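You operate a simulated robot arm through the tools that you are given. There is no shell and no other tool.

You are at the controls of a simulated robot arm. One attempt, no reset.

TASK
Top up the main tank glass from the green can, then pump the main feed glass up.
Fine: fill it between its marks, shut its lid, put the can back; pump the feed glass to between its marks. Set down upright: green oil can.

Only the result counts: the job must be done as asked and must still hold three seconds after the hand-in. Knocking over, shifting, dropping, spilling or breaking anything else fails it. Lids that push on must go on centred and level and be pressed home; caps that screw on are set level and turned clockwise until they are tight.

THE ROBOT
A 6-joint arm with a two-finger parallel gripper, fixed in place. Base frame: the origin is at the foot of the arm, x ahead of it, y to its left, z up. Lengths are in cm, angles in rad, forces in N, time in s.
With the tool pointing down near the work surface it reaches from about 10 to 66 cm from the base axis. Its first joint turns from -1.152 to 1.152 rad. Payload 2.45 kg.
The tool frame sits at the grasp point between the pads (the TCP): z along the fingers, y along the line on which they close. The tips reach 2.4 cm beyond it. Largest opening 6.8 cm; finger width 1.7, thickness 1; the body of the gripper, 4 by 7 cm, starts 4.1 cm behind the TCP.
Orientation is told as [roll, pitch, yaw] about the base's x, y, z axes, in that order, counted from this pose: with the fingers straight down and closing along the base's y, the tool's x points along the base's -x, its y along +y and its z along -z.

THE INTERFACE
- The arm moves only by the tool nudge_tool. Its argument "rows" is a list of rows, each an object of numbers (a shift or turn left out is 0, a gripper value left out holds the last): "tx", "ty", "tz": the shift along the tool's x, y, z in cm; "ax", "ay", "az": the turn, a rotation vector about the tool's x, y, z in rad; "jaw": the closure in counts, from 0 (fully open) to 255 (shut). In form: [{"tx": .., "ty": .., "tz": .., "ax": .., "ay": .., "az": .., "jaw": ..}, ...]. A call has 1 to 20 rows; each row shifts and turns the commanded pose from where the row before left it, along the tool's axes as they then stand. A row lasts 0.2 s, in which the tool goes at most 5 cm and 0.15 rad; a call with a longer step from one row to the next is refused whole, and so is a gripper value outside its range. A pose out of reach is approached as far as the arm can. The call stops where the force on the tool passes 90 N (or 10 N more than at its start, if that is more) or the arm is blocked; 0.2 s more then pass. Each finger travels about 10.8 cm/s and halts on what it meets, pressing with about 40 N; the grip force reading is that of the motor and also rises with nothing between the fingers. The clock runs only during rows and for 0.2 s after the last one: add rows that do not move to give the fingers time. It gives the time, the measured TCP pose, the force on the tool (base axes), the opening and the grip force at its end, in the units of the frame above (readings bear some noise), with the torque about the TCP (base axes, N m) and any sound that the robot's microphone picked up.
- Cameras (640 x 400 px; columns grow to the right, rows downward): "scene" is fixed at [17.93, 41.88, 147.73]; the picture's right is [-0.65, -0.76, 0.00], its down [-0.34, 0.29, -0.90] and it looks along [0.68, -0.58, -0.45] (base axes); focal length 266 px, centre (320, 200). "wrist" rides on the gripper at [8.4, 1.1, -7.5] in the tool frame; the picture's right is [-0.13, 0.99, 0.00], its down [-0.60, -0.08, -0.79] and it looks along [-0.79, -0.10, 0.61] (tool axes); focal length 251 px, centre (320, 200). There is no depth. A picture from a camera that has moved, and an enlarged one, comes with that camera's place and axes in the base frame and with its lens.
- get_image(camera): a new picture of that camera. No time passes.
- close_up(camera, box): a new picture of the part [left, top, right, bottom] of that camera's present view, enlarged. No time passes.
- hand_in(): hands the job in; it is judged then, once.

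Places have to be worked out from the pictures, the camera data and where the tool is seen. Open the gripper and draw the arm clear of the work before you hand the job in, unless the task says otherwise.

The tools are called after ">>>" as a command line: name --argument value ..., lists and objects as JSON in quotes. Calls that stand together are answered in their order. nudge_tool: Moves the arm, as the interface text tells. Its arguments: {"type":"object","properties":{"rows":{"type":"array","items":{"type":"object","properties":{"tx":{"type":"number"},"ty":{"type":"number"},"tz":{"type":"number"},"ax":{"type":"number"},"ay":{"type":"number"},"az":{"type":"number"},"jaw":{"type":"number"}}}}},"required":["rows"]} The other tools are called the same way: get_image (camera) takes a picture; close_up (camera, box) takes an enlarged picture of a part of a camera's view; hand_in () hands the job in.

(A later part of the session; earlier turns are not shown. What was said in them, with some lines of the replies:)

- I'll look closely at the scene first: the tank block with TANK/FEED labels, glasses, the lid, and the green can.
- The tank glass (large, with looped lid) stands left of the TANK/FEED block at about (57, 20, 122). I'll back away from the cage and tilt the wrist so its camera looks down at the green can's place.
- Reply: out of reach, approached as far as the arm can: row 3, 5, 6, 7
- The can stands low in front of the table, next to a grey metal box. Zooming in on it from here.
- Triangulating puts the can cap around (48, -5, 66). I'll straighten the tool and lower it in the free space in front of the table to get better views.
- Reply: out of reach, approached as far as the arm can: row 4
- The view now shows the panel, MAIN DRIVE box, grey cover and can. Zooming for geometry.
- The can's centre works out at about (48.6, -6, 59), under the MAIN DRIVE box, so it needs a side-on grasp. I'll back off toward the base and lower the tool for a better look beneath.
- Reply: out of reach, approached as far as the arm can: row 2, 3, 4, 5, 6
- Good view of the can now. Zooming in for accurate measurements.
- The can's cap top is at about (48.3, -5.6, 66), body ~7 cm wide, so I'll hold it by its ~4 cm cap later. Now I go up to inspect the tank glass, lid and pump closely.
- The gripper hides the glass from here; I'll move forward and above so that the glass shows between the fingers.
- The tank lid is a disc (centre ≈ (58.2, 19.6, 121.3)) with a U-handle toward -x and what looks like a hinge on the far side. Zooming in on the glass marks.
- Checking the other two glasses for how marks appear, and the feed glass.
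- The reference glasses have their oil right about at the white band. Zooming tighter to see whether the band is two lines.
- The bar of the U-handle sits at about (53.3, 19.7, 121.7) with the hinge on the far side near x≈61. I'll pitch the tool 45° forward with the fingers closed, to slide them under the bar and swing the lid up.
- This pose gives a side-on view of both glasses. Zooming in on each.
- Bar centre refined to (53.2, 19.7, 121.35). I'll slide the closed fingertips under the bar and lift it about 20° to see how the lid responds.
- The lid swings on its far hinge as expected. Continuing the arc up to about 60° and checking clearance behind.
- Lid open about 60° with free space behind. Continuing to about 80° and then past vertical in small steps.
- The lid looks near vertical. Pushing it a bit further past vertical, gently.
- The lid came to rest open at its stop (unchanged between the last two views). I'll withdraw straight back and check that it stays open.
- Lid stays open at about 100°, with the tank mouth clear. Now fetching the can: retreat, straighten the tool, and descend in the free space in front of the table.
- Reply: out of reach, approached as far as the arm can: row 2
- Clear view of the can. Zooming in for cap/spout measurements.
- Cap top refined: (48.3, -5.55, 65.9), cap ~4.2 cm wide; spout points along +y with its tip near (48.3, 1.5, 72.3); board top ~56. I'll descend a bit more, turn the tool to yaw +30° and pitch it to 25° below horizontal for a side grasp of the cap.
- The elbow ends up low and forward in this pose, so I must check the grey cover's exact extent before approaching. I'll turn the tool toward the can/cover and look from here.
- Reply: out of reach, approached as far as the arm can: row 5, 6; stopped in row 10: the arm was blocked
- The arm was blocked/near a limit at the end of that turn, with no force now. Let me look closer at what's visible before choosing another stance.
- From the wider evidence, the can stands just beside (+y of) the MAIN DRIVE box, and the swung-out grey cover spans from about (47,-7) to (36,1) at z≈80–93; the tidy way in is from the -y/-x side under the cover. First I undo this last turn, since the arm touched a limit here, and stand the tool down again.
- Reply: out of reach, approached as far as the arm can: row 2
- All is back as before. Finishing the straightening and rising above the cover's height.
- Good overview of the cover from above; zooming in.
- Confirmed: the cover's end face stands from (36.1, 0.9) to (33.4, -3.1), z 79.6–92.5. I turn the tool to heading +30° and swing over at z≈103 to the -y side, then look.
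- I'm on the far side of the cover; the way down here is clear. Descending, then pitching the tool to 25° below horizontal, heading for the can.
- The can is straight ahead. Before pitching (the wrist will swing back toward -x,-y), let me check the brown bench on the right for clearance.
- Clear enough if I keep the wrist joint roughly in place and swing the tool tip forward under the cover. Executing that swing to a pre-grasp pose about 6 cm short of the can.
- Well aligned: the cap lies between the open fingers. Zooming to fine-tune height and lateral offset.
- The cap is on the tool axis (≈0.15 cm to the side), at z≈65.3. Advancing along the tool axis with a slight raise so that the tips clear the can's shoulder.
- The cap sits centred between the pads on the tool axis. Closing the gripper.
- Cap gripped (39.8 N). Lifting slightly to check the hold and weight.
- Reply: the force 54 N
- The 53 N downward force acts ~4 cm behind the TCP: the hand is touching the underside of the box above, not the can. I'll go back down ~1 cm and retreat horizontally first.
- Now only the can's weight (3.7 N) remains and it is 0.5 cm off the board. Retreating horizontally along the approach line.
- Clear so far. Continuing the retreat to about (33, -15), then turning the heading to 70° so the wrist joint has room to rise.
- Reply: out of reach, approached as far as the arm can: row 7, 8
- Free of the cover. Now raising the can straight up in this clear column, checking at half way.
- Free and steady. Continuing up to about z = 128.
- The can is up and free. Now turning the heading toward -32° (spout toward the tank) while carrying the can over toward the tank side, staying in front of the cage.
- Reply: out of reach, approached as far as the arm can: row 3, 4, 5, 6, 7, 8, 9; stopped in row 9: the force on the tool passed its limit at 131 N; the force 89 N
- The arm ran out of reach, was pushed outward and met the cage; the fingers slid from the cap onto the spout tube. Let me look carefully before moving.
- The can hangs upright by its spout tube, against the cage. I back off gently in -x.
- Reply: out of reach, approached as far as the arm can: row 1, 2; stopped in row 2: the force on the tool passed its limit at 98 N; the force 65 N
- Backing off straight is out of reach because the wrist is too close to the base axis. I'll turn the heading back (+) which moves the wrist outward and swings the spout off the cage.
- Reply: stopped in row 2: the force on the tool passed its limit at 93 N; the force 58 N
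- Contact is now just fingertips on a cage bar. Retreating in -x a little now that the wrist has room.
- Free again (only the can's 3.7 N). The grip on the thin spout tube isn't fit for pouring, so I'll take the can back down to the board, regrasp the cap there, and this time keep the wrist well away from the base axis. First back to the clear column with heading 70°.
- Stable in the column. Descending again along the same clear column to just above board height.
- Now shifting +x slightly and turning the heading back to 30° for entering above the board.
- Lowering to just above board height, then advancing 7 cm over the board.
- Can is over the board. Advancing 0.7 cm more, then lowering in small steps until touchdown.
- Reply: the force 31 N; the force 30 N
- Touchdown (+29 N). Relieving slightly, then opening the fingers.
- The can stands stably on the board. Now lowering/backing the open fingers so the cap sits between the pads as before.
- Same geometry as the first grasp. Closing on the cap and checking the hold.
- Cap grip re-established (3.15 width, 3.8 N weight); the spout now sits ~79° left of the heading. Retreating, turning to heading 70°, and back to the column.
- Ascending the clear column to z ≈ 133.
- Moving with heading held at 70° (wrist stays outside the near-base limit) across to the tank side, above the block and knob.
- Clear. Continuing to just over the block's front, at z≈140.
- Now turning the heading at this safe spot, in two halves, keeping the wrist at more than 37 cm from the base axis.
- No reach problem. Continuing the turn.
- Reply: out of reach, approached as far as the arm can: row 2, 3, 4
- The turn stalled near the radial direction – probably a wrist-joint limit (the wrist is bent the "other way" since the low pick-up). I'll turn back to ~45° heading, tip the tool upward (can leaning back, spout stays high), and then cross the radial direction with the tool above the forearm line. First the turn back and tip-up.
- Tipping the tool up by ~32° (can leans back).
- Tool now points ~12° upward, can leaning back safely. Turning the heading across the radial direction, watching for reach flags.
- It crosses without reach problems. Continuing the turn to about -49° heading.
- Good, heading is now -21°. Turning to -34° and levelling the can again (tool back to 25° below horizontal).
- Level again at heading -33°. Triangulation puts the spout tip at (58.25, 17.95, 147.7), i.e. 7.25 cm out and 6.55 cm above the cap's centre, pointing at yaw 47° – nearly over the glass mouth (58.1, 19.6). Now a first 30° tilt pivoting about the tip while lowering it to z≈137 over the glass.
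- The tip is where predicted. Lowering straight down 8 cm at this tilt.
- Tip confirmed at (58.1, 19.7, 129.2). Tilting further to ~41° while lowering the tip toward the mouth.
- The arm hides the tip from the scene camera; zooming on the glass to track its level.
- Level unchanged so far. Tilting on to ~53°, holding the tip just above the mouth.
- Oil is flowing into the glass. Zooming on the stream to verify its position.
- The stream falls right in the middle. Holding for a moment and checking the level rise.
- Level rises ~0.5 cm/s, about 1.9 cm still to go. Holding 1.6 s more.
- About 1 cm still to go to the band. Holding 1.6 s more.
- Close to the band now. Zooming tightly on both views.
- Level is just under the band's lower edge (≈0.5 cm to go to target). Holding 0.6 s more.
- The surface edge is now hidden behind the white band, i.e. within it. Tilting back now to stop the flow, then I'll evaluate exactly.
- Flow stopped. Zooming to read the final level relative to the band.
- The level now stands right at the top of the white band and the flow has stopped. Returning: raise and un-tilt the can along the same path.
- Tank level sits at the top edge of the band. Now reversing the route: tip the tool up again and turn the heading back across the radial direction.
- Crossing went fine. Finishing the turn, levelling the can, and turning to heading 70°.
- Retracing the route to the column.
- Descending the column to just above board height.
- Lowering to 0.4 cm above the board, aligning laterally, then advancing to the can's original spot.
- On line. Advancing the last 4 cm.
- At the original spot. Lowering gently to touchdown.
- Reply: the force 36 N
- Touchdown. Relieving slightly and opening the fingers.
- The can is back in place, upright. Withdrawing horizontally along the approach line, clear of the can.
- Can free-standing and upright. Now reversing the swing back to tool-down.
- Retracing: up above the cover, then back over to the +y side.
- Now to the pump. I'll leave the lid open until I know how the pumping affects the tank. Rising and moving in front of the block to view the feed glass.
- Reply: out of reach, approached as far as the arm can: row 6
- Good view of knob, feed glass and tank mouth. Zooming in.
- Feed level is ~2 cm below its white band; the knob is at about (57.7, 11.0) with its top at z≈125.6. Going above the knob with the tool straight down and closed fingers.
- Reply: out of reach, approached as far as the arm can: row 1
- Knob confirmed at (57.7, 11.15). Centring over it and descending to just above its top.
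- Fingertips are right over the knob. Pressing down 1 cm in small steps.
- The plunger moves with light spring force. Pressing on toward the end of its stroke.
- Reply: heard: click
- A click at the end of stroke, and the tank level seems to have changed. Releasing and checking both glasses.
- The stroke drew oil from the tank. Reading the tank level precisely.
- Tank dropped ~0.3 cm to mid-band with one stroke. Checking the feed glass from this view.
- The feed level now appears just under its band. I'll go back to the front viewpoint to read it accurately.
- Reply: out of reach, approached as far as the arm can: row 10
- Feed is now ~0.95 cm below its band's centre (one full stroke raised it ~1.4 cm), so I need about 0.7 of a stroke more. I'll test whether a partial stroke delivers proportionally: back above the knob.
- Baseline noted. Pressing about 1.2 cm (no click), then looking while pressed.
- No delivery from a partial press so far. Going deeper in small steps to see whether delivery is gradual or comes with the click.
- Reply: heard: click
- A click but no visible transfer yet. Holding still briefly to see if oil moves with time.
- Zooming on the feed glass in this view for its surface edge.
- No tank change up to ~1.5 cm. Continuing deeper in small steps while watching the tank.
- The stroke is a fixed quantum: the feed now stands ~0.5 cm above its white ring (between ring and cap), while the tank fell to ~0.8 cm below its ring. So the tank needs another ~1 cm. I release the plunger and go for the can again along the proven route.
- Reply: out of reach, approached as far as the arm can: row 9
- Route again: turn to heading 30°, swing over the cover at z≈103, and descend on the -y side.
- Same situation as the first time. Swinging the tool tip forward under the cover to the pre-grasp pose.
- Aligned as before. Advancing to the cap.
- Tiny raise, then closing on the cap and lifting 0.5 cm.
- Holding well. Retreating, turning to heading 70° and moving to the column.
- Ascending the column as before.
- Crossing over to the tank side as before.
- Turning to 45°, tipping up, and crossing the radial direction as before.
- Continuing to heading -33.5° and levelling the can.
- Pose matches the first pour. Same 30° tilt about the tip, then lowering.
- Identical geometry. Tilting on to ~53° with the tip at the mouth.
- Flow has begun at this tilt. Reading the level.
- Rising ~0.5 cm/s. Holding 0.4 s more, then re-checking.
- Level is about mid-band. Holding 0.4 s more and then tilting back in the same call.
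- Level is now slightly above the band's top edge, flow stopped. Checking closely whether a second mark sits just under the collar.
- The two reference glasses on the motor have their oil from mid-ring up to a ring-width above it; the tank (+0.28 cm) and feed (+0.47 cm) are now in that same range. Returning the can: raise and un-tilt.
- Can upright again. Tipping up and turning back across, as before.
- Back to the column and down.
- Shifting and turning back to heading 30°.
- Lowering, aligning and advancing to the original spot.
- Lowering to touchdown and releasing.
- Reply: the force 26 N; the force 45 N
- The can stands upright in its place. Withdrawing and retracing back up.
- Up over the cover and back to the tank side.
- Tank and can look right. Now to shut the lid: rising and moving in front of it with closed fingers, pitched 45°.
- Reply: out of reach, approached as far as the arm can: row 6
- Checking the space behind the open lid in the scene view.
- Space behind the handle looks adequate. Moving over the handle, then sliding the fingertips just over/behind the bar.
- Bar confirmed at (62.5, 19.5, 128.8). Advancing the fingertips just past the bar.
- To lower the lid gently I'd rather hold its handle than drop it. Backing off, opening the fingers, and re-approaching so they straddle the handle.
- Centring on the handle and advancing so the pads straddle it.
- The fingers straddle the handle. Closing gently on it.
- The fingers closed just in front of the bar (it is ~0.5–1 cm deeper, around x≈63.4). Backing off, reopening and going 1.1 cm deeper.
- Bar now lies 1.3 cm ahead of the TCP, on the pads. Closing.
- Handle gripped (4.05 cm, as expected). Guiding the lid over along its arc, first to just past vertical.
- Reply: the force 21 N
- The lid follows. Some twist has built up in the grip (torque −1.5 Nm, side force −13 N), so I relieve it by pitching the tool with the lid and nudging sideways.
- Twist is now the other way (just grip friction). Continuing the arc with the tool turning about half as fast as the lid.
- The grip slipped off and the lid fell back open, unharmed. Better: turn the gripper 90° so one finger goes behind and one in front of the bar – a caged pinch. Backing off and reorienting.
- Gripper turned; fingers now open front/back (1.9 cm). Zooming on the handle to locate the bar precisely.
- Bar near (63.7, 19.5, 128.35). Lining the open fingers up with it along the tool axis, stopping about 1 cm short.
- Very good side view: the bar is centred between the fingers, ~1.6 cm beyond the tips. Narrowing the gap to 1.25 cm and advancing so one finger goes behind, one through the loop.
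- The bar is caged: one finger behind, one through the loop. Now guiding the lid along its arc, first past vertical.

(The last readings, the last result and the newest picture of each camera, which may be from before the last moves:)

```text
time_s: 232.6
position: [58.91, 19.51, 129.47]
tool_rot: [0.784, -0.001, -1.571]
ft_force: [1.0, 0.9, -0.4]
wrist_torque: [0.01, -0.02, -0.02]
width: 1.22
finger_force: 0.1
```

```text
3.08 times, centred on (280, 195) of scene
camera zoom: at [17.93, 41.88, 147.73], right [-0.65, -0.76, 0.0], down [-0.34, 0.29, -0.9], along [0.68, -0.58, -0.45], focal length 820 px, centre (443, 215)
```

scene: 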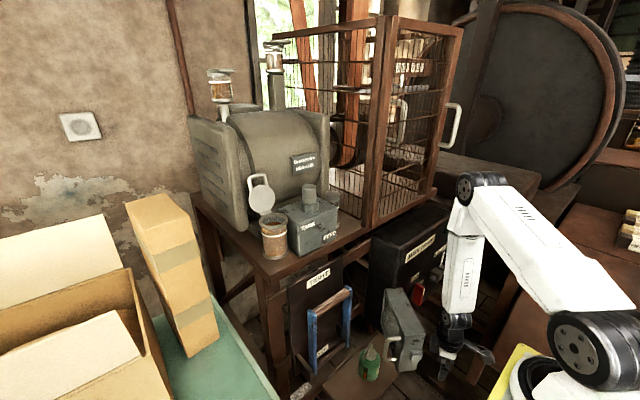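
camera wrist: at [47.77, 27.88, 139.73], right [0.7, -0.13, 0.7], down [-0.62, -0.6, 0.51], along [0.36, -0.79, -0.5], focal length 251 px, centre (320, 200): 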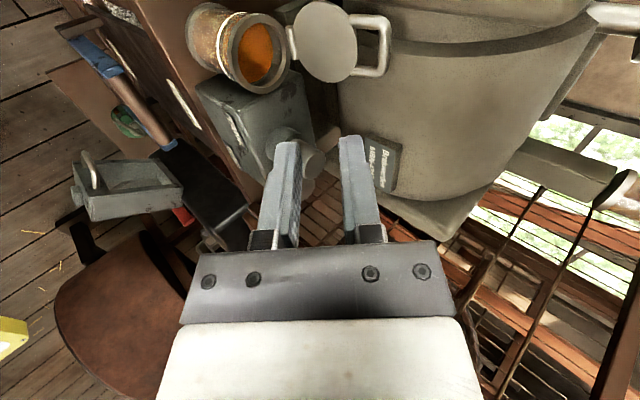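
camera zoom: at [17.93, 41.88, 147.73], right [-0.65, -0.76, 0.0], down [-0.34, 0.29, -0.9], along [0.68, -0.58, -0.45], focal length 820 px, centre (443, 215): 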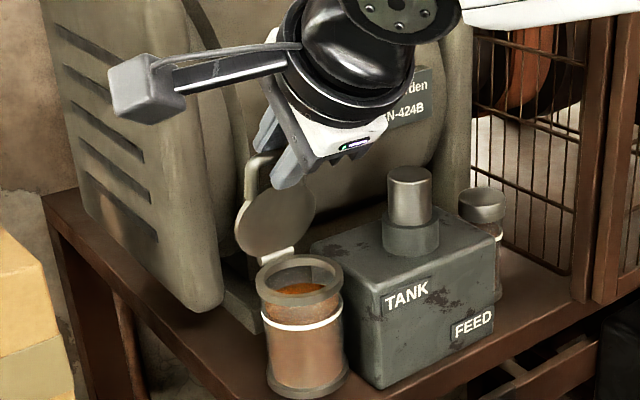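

Working smoothly with almost no force. Continuing the arc.

>>> nudge_tool --rows '[{"ty": -0.577, "tz": -0.362}, {"ty": -0.578, "tz": -0.362}, {"ty": -0.637, "tz": -0.252}, {"ty": -0.638, "tz": -0.253}, {"ty": -0.668, "tz": -0.142}, {"ty": -0.669, "tz": -0.143}, {}]'

>>> close_up --camera "wrist" --box '[220, 20, 460, 220]'

>>> close_up --camera "scene" --box '[230, 130, 330, 260]'

```text
time_s: 234.2
position: [55.21, 19.48, 127.84]
tool_rot: [0.783, -0.001, -1.571]
ft_force: [-0.4, -0.1, -0.6]
wrist_torque: [-0.01, -0.04, 0.0]
width: 1.26
finger_force: 0.7
```

```text
2.00 times, centred on (340, 120) of wrist
camera zoom: at [50.87, 27.99, 133.95], right [0.7, -0.13, 0.7], down [-0.62, -0.6, 0.51], along [0.36, -0.79, -0.5], focal length 503 px, centre (280, 360)
```

zoom: 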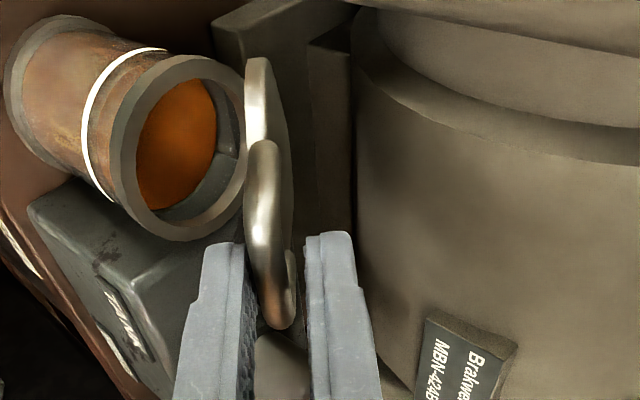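

```text
3.08 times, centred on (280, 195) of scene
camera zoom: at [17.93, 41.88, 147.73], right [-0.65, -0.76, 0.0], down [-0.34, 0.29, -0.9], along [0.68, -0.58, -0.45], focal length 820 px, centre (443, 215)
```

zoom: 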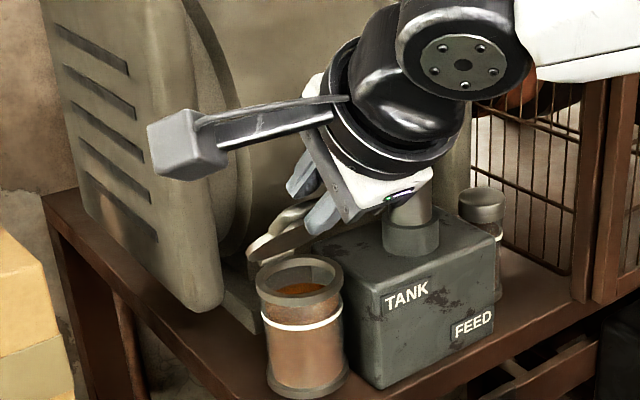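

Lid at about half-way, nicely supported by the lower finger. Lowering further.

>>> nudge_tool --rows '[{"ty": -0.682, "tz": -0.022}, {"ty": -0.683, "tz": -0.023}, {"ty": -0.678, "tz": 0.101}, {"ty": -0.679, "tz": 0.101}, {"ty": -0.459, "tz": 0.136}, {"ty": -0.459, "tz": 0.136}, {}]'

>>> close_up --camera "wrist" --box '[220, 20, 460, 220]'

>>> close_up --camera "scene" --box '[230, 130, 330, 260]'

```text
time_s: 235.8
position: [52.99, 19.55, 124.97]
tool_rot: [0.782, -0.001, -1.573]
ft_force: [0.7, 0.5, 0.1]
wrist_torque: [0.0, 0.0, -0.04]
width: 1.28
finger_force: 0.0
```

```text
2.00 times, centred on (340, 120) of wrist
camera zoom: at [48.61, 28.0, 131.12], right [0.7, -0.13, 0.7], down [-0.62, -0.6, 0.51], along [0.36, -0.79, -0.5], focal length 503 px, centre (280, 360)
```

zoom: 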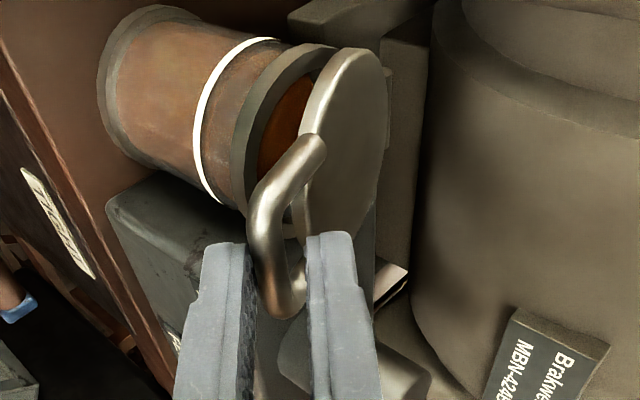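

```text
3.08 times, centred on (280, 195) of scene
camera zoom: at [17.93, 41.88, 147.73], right [-0.65, -0.76, 0.0], down [-0.34, 0.29, -0.9], along [0.68, -0.58, -0.45], focal length 820 px, centre (443, 215)
```

zoom: 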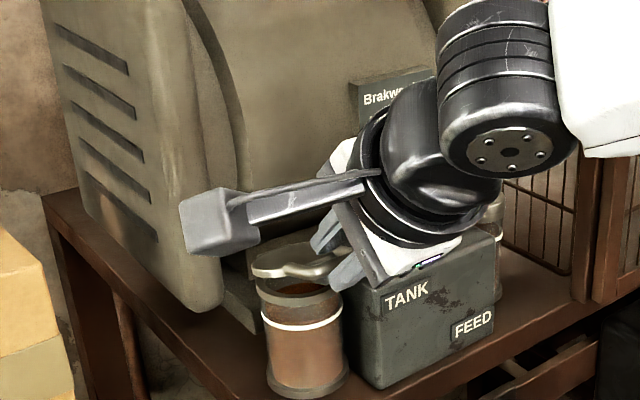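

About 25° open. Lowering it almost shut.

>>> nudge_tool --rows '[{"ty": -0.314, "tz": 0.132}, {"ty": -0.314, "tz": 0.132}, {"ty": -0.36, "tz": 0.192}, {"ty": -0.36, "tz": 0.192}, {"ty": -0.338, "tz": 0.234}, {}]'

>>> close_up --camera "wrist" --box '[220, 20, 460, 220]'

>>> close_up --camera "scene" --box '[230, 130, 330, 260]'

```text
time_s: 237.2
position: [52.45, 19.58, 123.23]
tool_rot: [0.784, 0.001, -1.573]
ft_force: [0.4, -0.1, 0.0]
wrist_torque: [0.02, 0.03, 0.01]
width: 1.29
finger_force: 0.5
```

```text
2.00 times, centred on (340, 120) of wrist
camera zoom: at [48.07, 28.06, 129.31], right [0.7, -0.13, 0.7], down [-0.62, -0.6, 0.51], along [0.36, -0.79, -0.5], focal length 503 px, centre (280, 360)
```

zoom: 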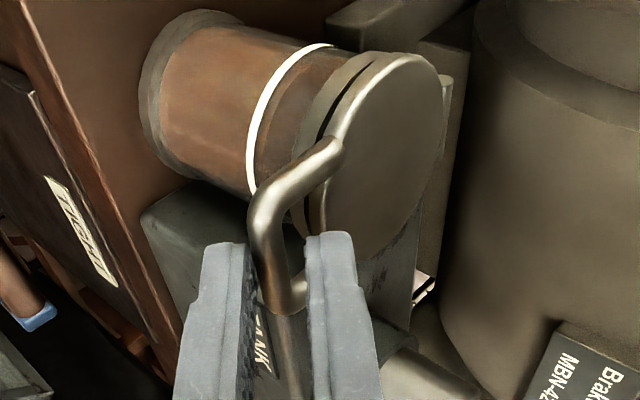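

```text
3.08 times, centred on (280, 195) of scene
camera zoom: at [17.93, 41.88, 147.73], right [-0.65, -0.76, 0.0], down [-0.34, 0.29, -0.9], along [0.68, -0.58, -0.45], focal length 820 px, centre (443, 215)
```

zoom: 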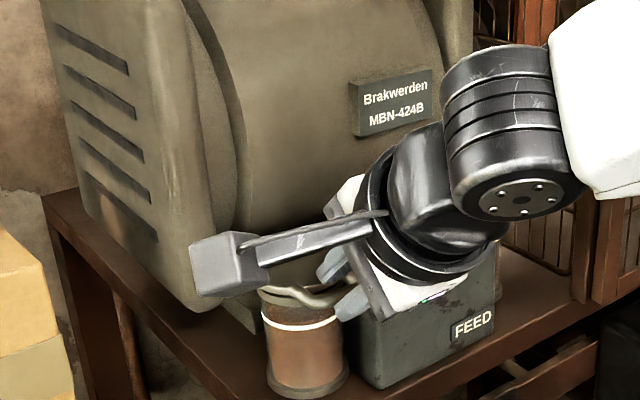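

Nearly shut. One more small step and then withdrawing the fingers along their axis.

>>> nudge_tool --rows '[{"ty": -0.3, "tz": 0.22}, {"ty": -0.2, "tz": 0.15}, {}, {"tz": -1.0}, {"tz": -1.5}, {"tz": -2}, {}]'

>>> close_up --camera "wrist" --box '[220, 20, 460, 220]'

>>> close_up --camera "scene" --box '[230, 130, 330, 260]'

```text
time_s: 238.8
position: [49.07, 19.61, 125.63]
tool_rot: [0.782, 0.0, -1.572]
ft_force: [0.0, -0.1, 0.2]
wrist_torque: [0.01, -0.01, 0.01]
width: 1.22
finger_force: 0.0
```

```text
2.00 times, centred on (340, 120) of wrist
camera zoom: at [44.75, 28.06, 131.83], right [0.7, -0.13, 0.7], down [-0.62, -0.6, 0.51], along [0.36, -0.79, -0.5], focal length 503 px, centre (280, 360)
```

zoom: 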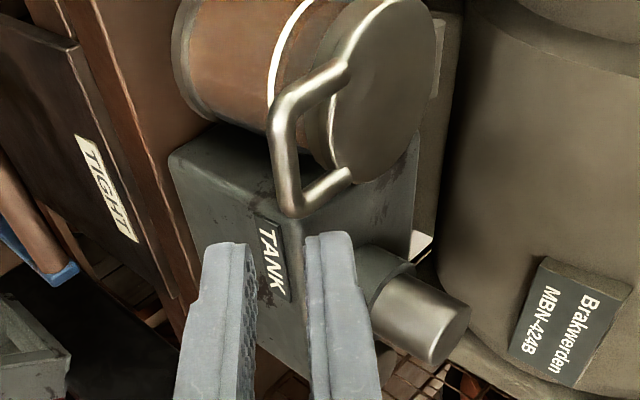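

```text
3.08 times, centred on (280, 195) of scene
camera zoom: at [17.93, 41.88, 147.73], right [-0.65, -0.76, 0.0], down [-0.34, 0.29, -0.9], along [0.68, -0.58, -0.45], focal length 820 px, centre (443, 215)
```

zoom: 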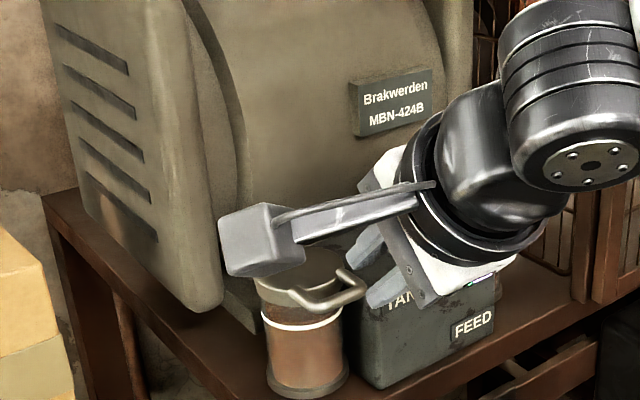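

Lid is down. Moving clear and inspecting it.

>>> nudge_tool --rows '[{"tz": -2}, {"tz": -2, "ty": 2}, {"az": -0.143, "jaw": 255}, {"az": -0.143}, {"az": -0.143}, {"az": -0.143}, {"az": -0.143}, {"az": -0.143}, {"az": -0.143}, {"az": -0.143}, {"az": -0.143}, {"az": -0.143}, {"az": -0.141}, {}]'

>>> get_image --camera "wrist"

>>> close_up --camera "scene" --box '[250, 195, 310, 265]'

```text
time_s: 241.8
position: [47.83, 19.56, 130.09]
tool_rot: [0.0, -0.784, 0.002]
ft_force: [-0.6, -0.6, 0.0]
wrist_torque: [0.02, 0.0, 0.0]
width: 0.0
finger_force: 23.8
```

```text
taken
camera wrist: at [36.64, 20.69, 129.43], right [0.09, 0.99, 0.09], down [-0.13, -0.08, 0.99], along [0.99, -0.1, 0.12], focal length 251 px, centre (320, 200)
```

wrist: 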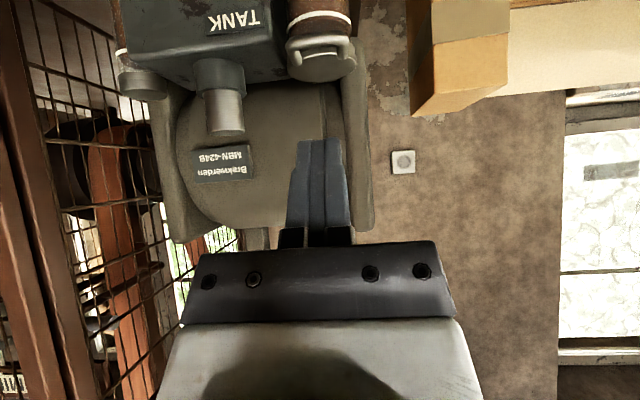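

```text
5.71 times, centred on (280, 230) of scene
camera zoom: at [17.93, 41.88, 147.73], right [-0.65, -0.76, 0.0], down [-0.34, 0.29, -0.9], along [0.68, -0.58, -0.45], focal length 1522 px, centre (549, 29)
```

zoom: 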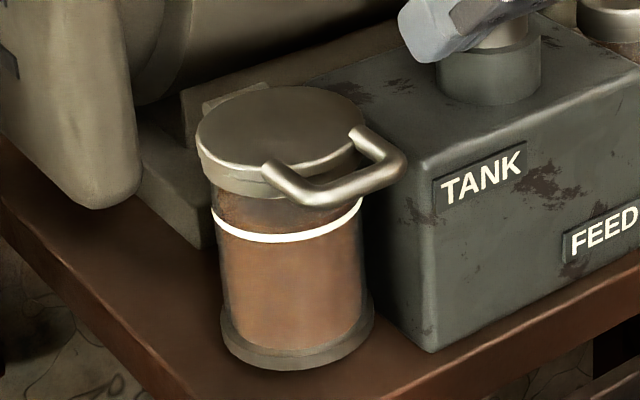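

The lid sits exactly as it did at the start (same pixels). Now verifying the feed glass and tank from this side.

>>> close_up --camera "wrist" --box '[90, 0, 210, 130]'

>>> close_up --camera "wrist" --box '[270, 0, 370, 90]'

>>> close_up --camera "scene" --box '[345, 330, 405, 390]'

>>> get_image --camera "scene"

```text
3.08 times, centred on (150, 65) of wrist
camera zoom: at [36.64, 20.69, 129.43], right [0.09, 0.99, 0.09], down [-0.13, -0.08, 0.99], along [0.99, -0.1, 0.12], focal length 774 px, centre (843, 615)
```

zoom: 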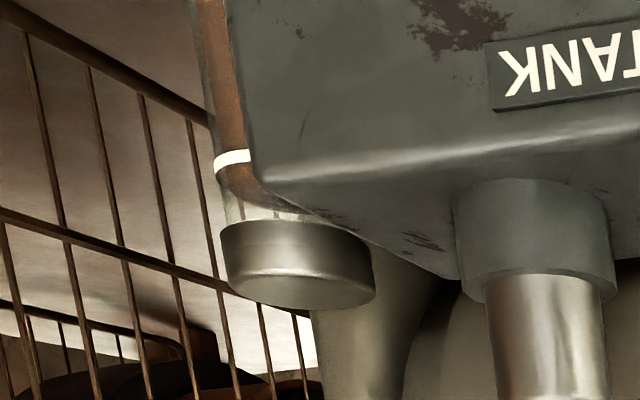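

```text
4.44 times, centred on (320, 45) of wrist
camera zoom: at [36.64, 20.69, 129.43], right [0.09, 0.99, 0.09], down [-0.13, -0.08, 0.99], along [0.99, -0.1, 0.12], focal length 1118 px, centre (320, 889)
```

zoom: 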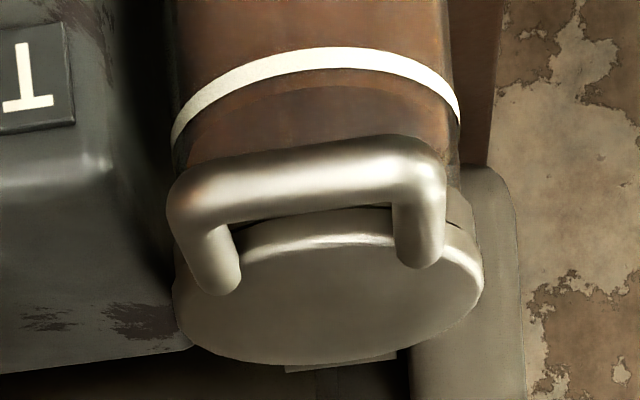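

```text
6.67 times, centred on (375, 360) of scene
camera zoom: at [17.93, 41.88, 147.73], right [-0.65, -0.76, 0.0], down [-0.34, 0.29, -0.9], along [0.68, -0.58, -0.45], focal length 1776 px, centre (-47, -867)
```

zoom: 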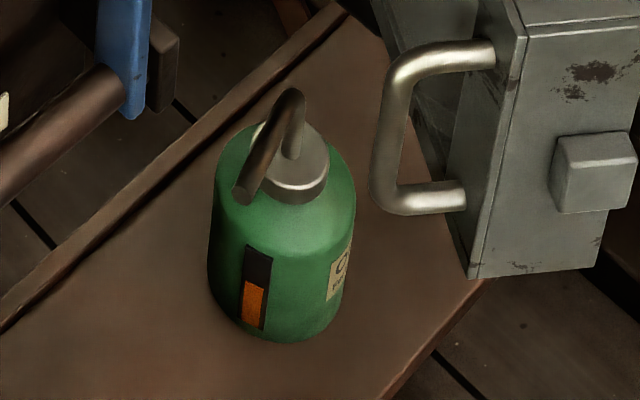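

```text
taken
```

scene: 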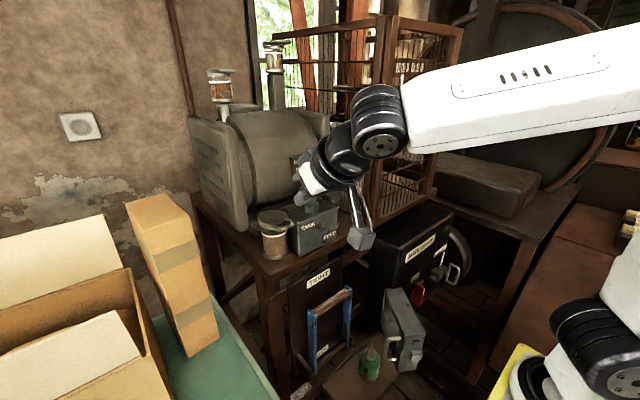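

All good: tank lid shut, tank and feed oil just above their rings, can upright in its place. Drawing the arm clear and opening the gripper.

>>> nudge_tool --rows '[{"tx": -2.8, "tz": -2.8}, {"tx": -2.8, "tz": -2.8}, {"ay": 0.131}, {"ay": 0.131}, {"ay": 0.131}, {"ay": 0.131}, {"ay": 0.131}, {"ay": 0.129}, {"tx": 2.5, "ty": -3}, {"tx": 2.5, "ty": -3}, {"ty": -3, "jaw": 0}, {}, {}, {}]'

>>> get_image --camera "scene"

>>> get_image --camera "wrist"

>>> close_up --camera "scene" --box '[240, 180, 360, 270]'

```text
time_s: 244.8
position: [42.65, 10.44, 138.14]
tool_rot: [0.0, -0.001, -0.002]
ft_force: [-0.3, -0.6, 0.2]
wrist_torque: [-0.01, 0.03, 0.0]
width: 6.78
finger_force: 0.0
```

```text
taken
```

scene: 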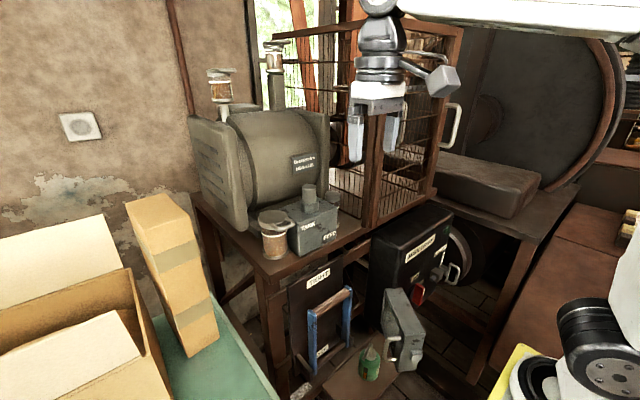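

```text
taken
camera wrist: at [34.39, 11.63, 145.51], right [0.13, 0.99, 0.0], down [0.6, -0.08, 0.79], along [0.79, -0.1, -0.61], focal length 251 px, centre (320, 200)
```

wrist: 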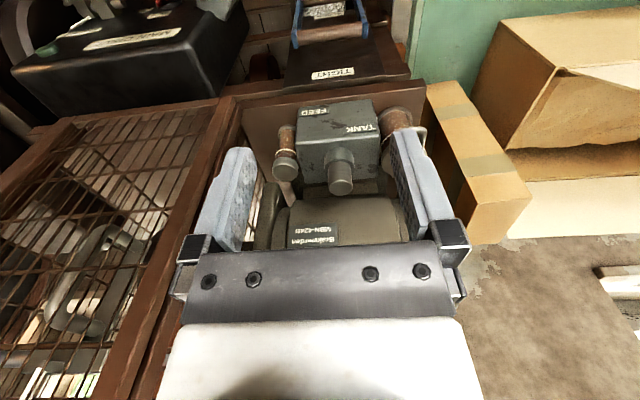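

```text
4.44 times, centred on (300, 225) of scene
camera zoom: at [17.93, 41.88, 147.73], right [-0.65, -0.76, 0.0], down [-0.34, 0.29, -0.9], along [0.68, -0.58, -0.45], focal length 1184 px, centre (409, 89)
```

zoom: 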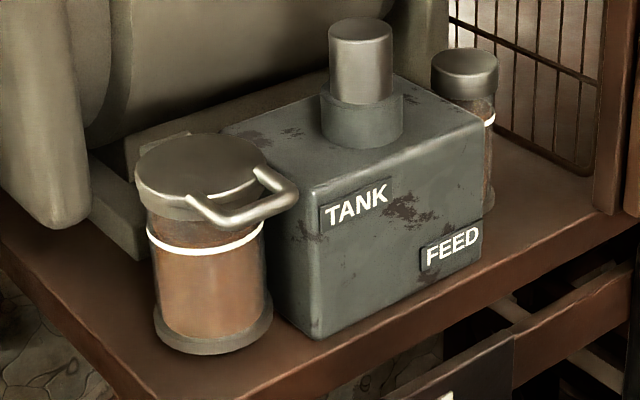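

The scene is as wanted: lid shut, tank and feed glasses topped up, plunger back up, can upright in its place, arm clear and gripper open. Handing in.

>>> hand_in

```text
The job is handed in.
```

The job is handed in, but I could not confirm that both oil levels count as "between the marks". Each glass shows only one white ring and no second mark that I could make out.

| Item | State at hand-in |
|---|---|
| Main tank glass | About 0.3 cm above the centre of its ring, well below the collar; lid shut |
| Main feed glass | About 0.5 cm above the centre of its ring, below the cap |
| Green oil can | Upright on its board, about 0.6 cm from where it started and turned slightly |
| Arm | Clear of the work, gripper open |

- **Oil levels:** I took "between the marks" to mean between the ring and the collar or cap. Each pump stroke raises the feed by a fixed 1.4 cm. One stroke left it about 1 cm below the ring and two put it above, so it could not be set exactly on the ring. The two glasses on the motor have their oil from ring level to a little above it. If the ring alone is the target, both levels are slightly high.
- **Cage contact:** Carrying the can on the first trip, the arm ran out of reach and pressed on the cage, peaking at about 130 N. The fingers slid from the cap to the spout, so I set the can down and gripped it again. I saw no damage or spilled oil.
- **Earlier contacts:** Before that, the arm was blocked once near the green bench. The hand also pressed the underside of the MAIN DRIVE box at about 50 N while I lifted the can. Nothing looked moved in the later pictures.
- **Second top-up:** Pumping lowered the tank below its ring, so I fetched the can again and refilled it before shutting the lid.
- **Lid:** On the first try at closing it, the lid slipped from the fingers and fell back open. The second try lowered it gently, and it now sits as it did at the start.
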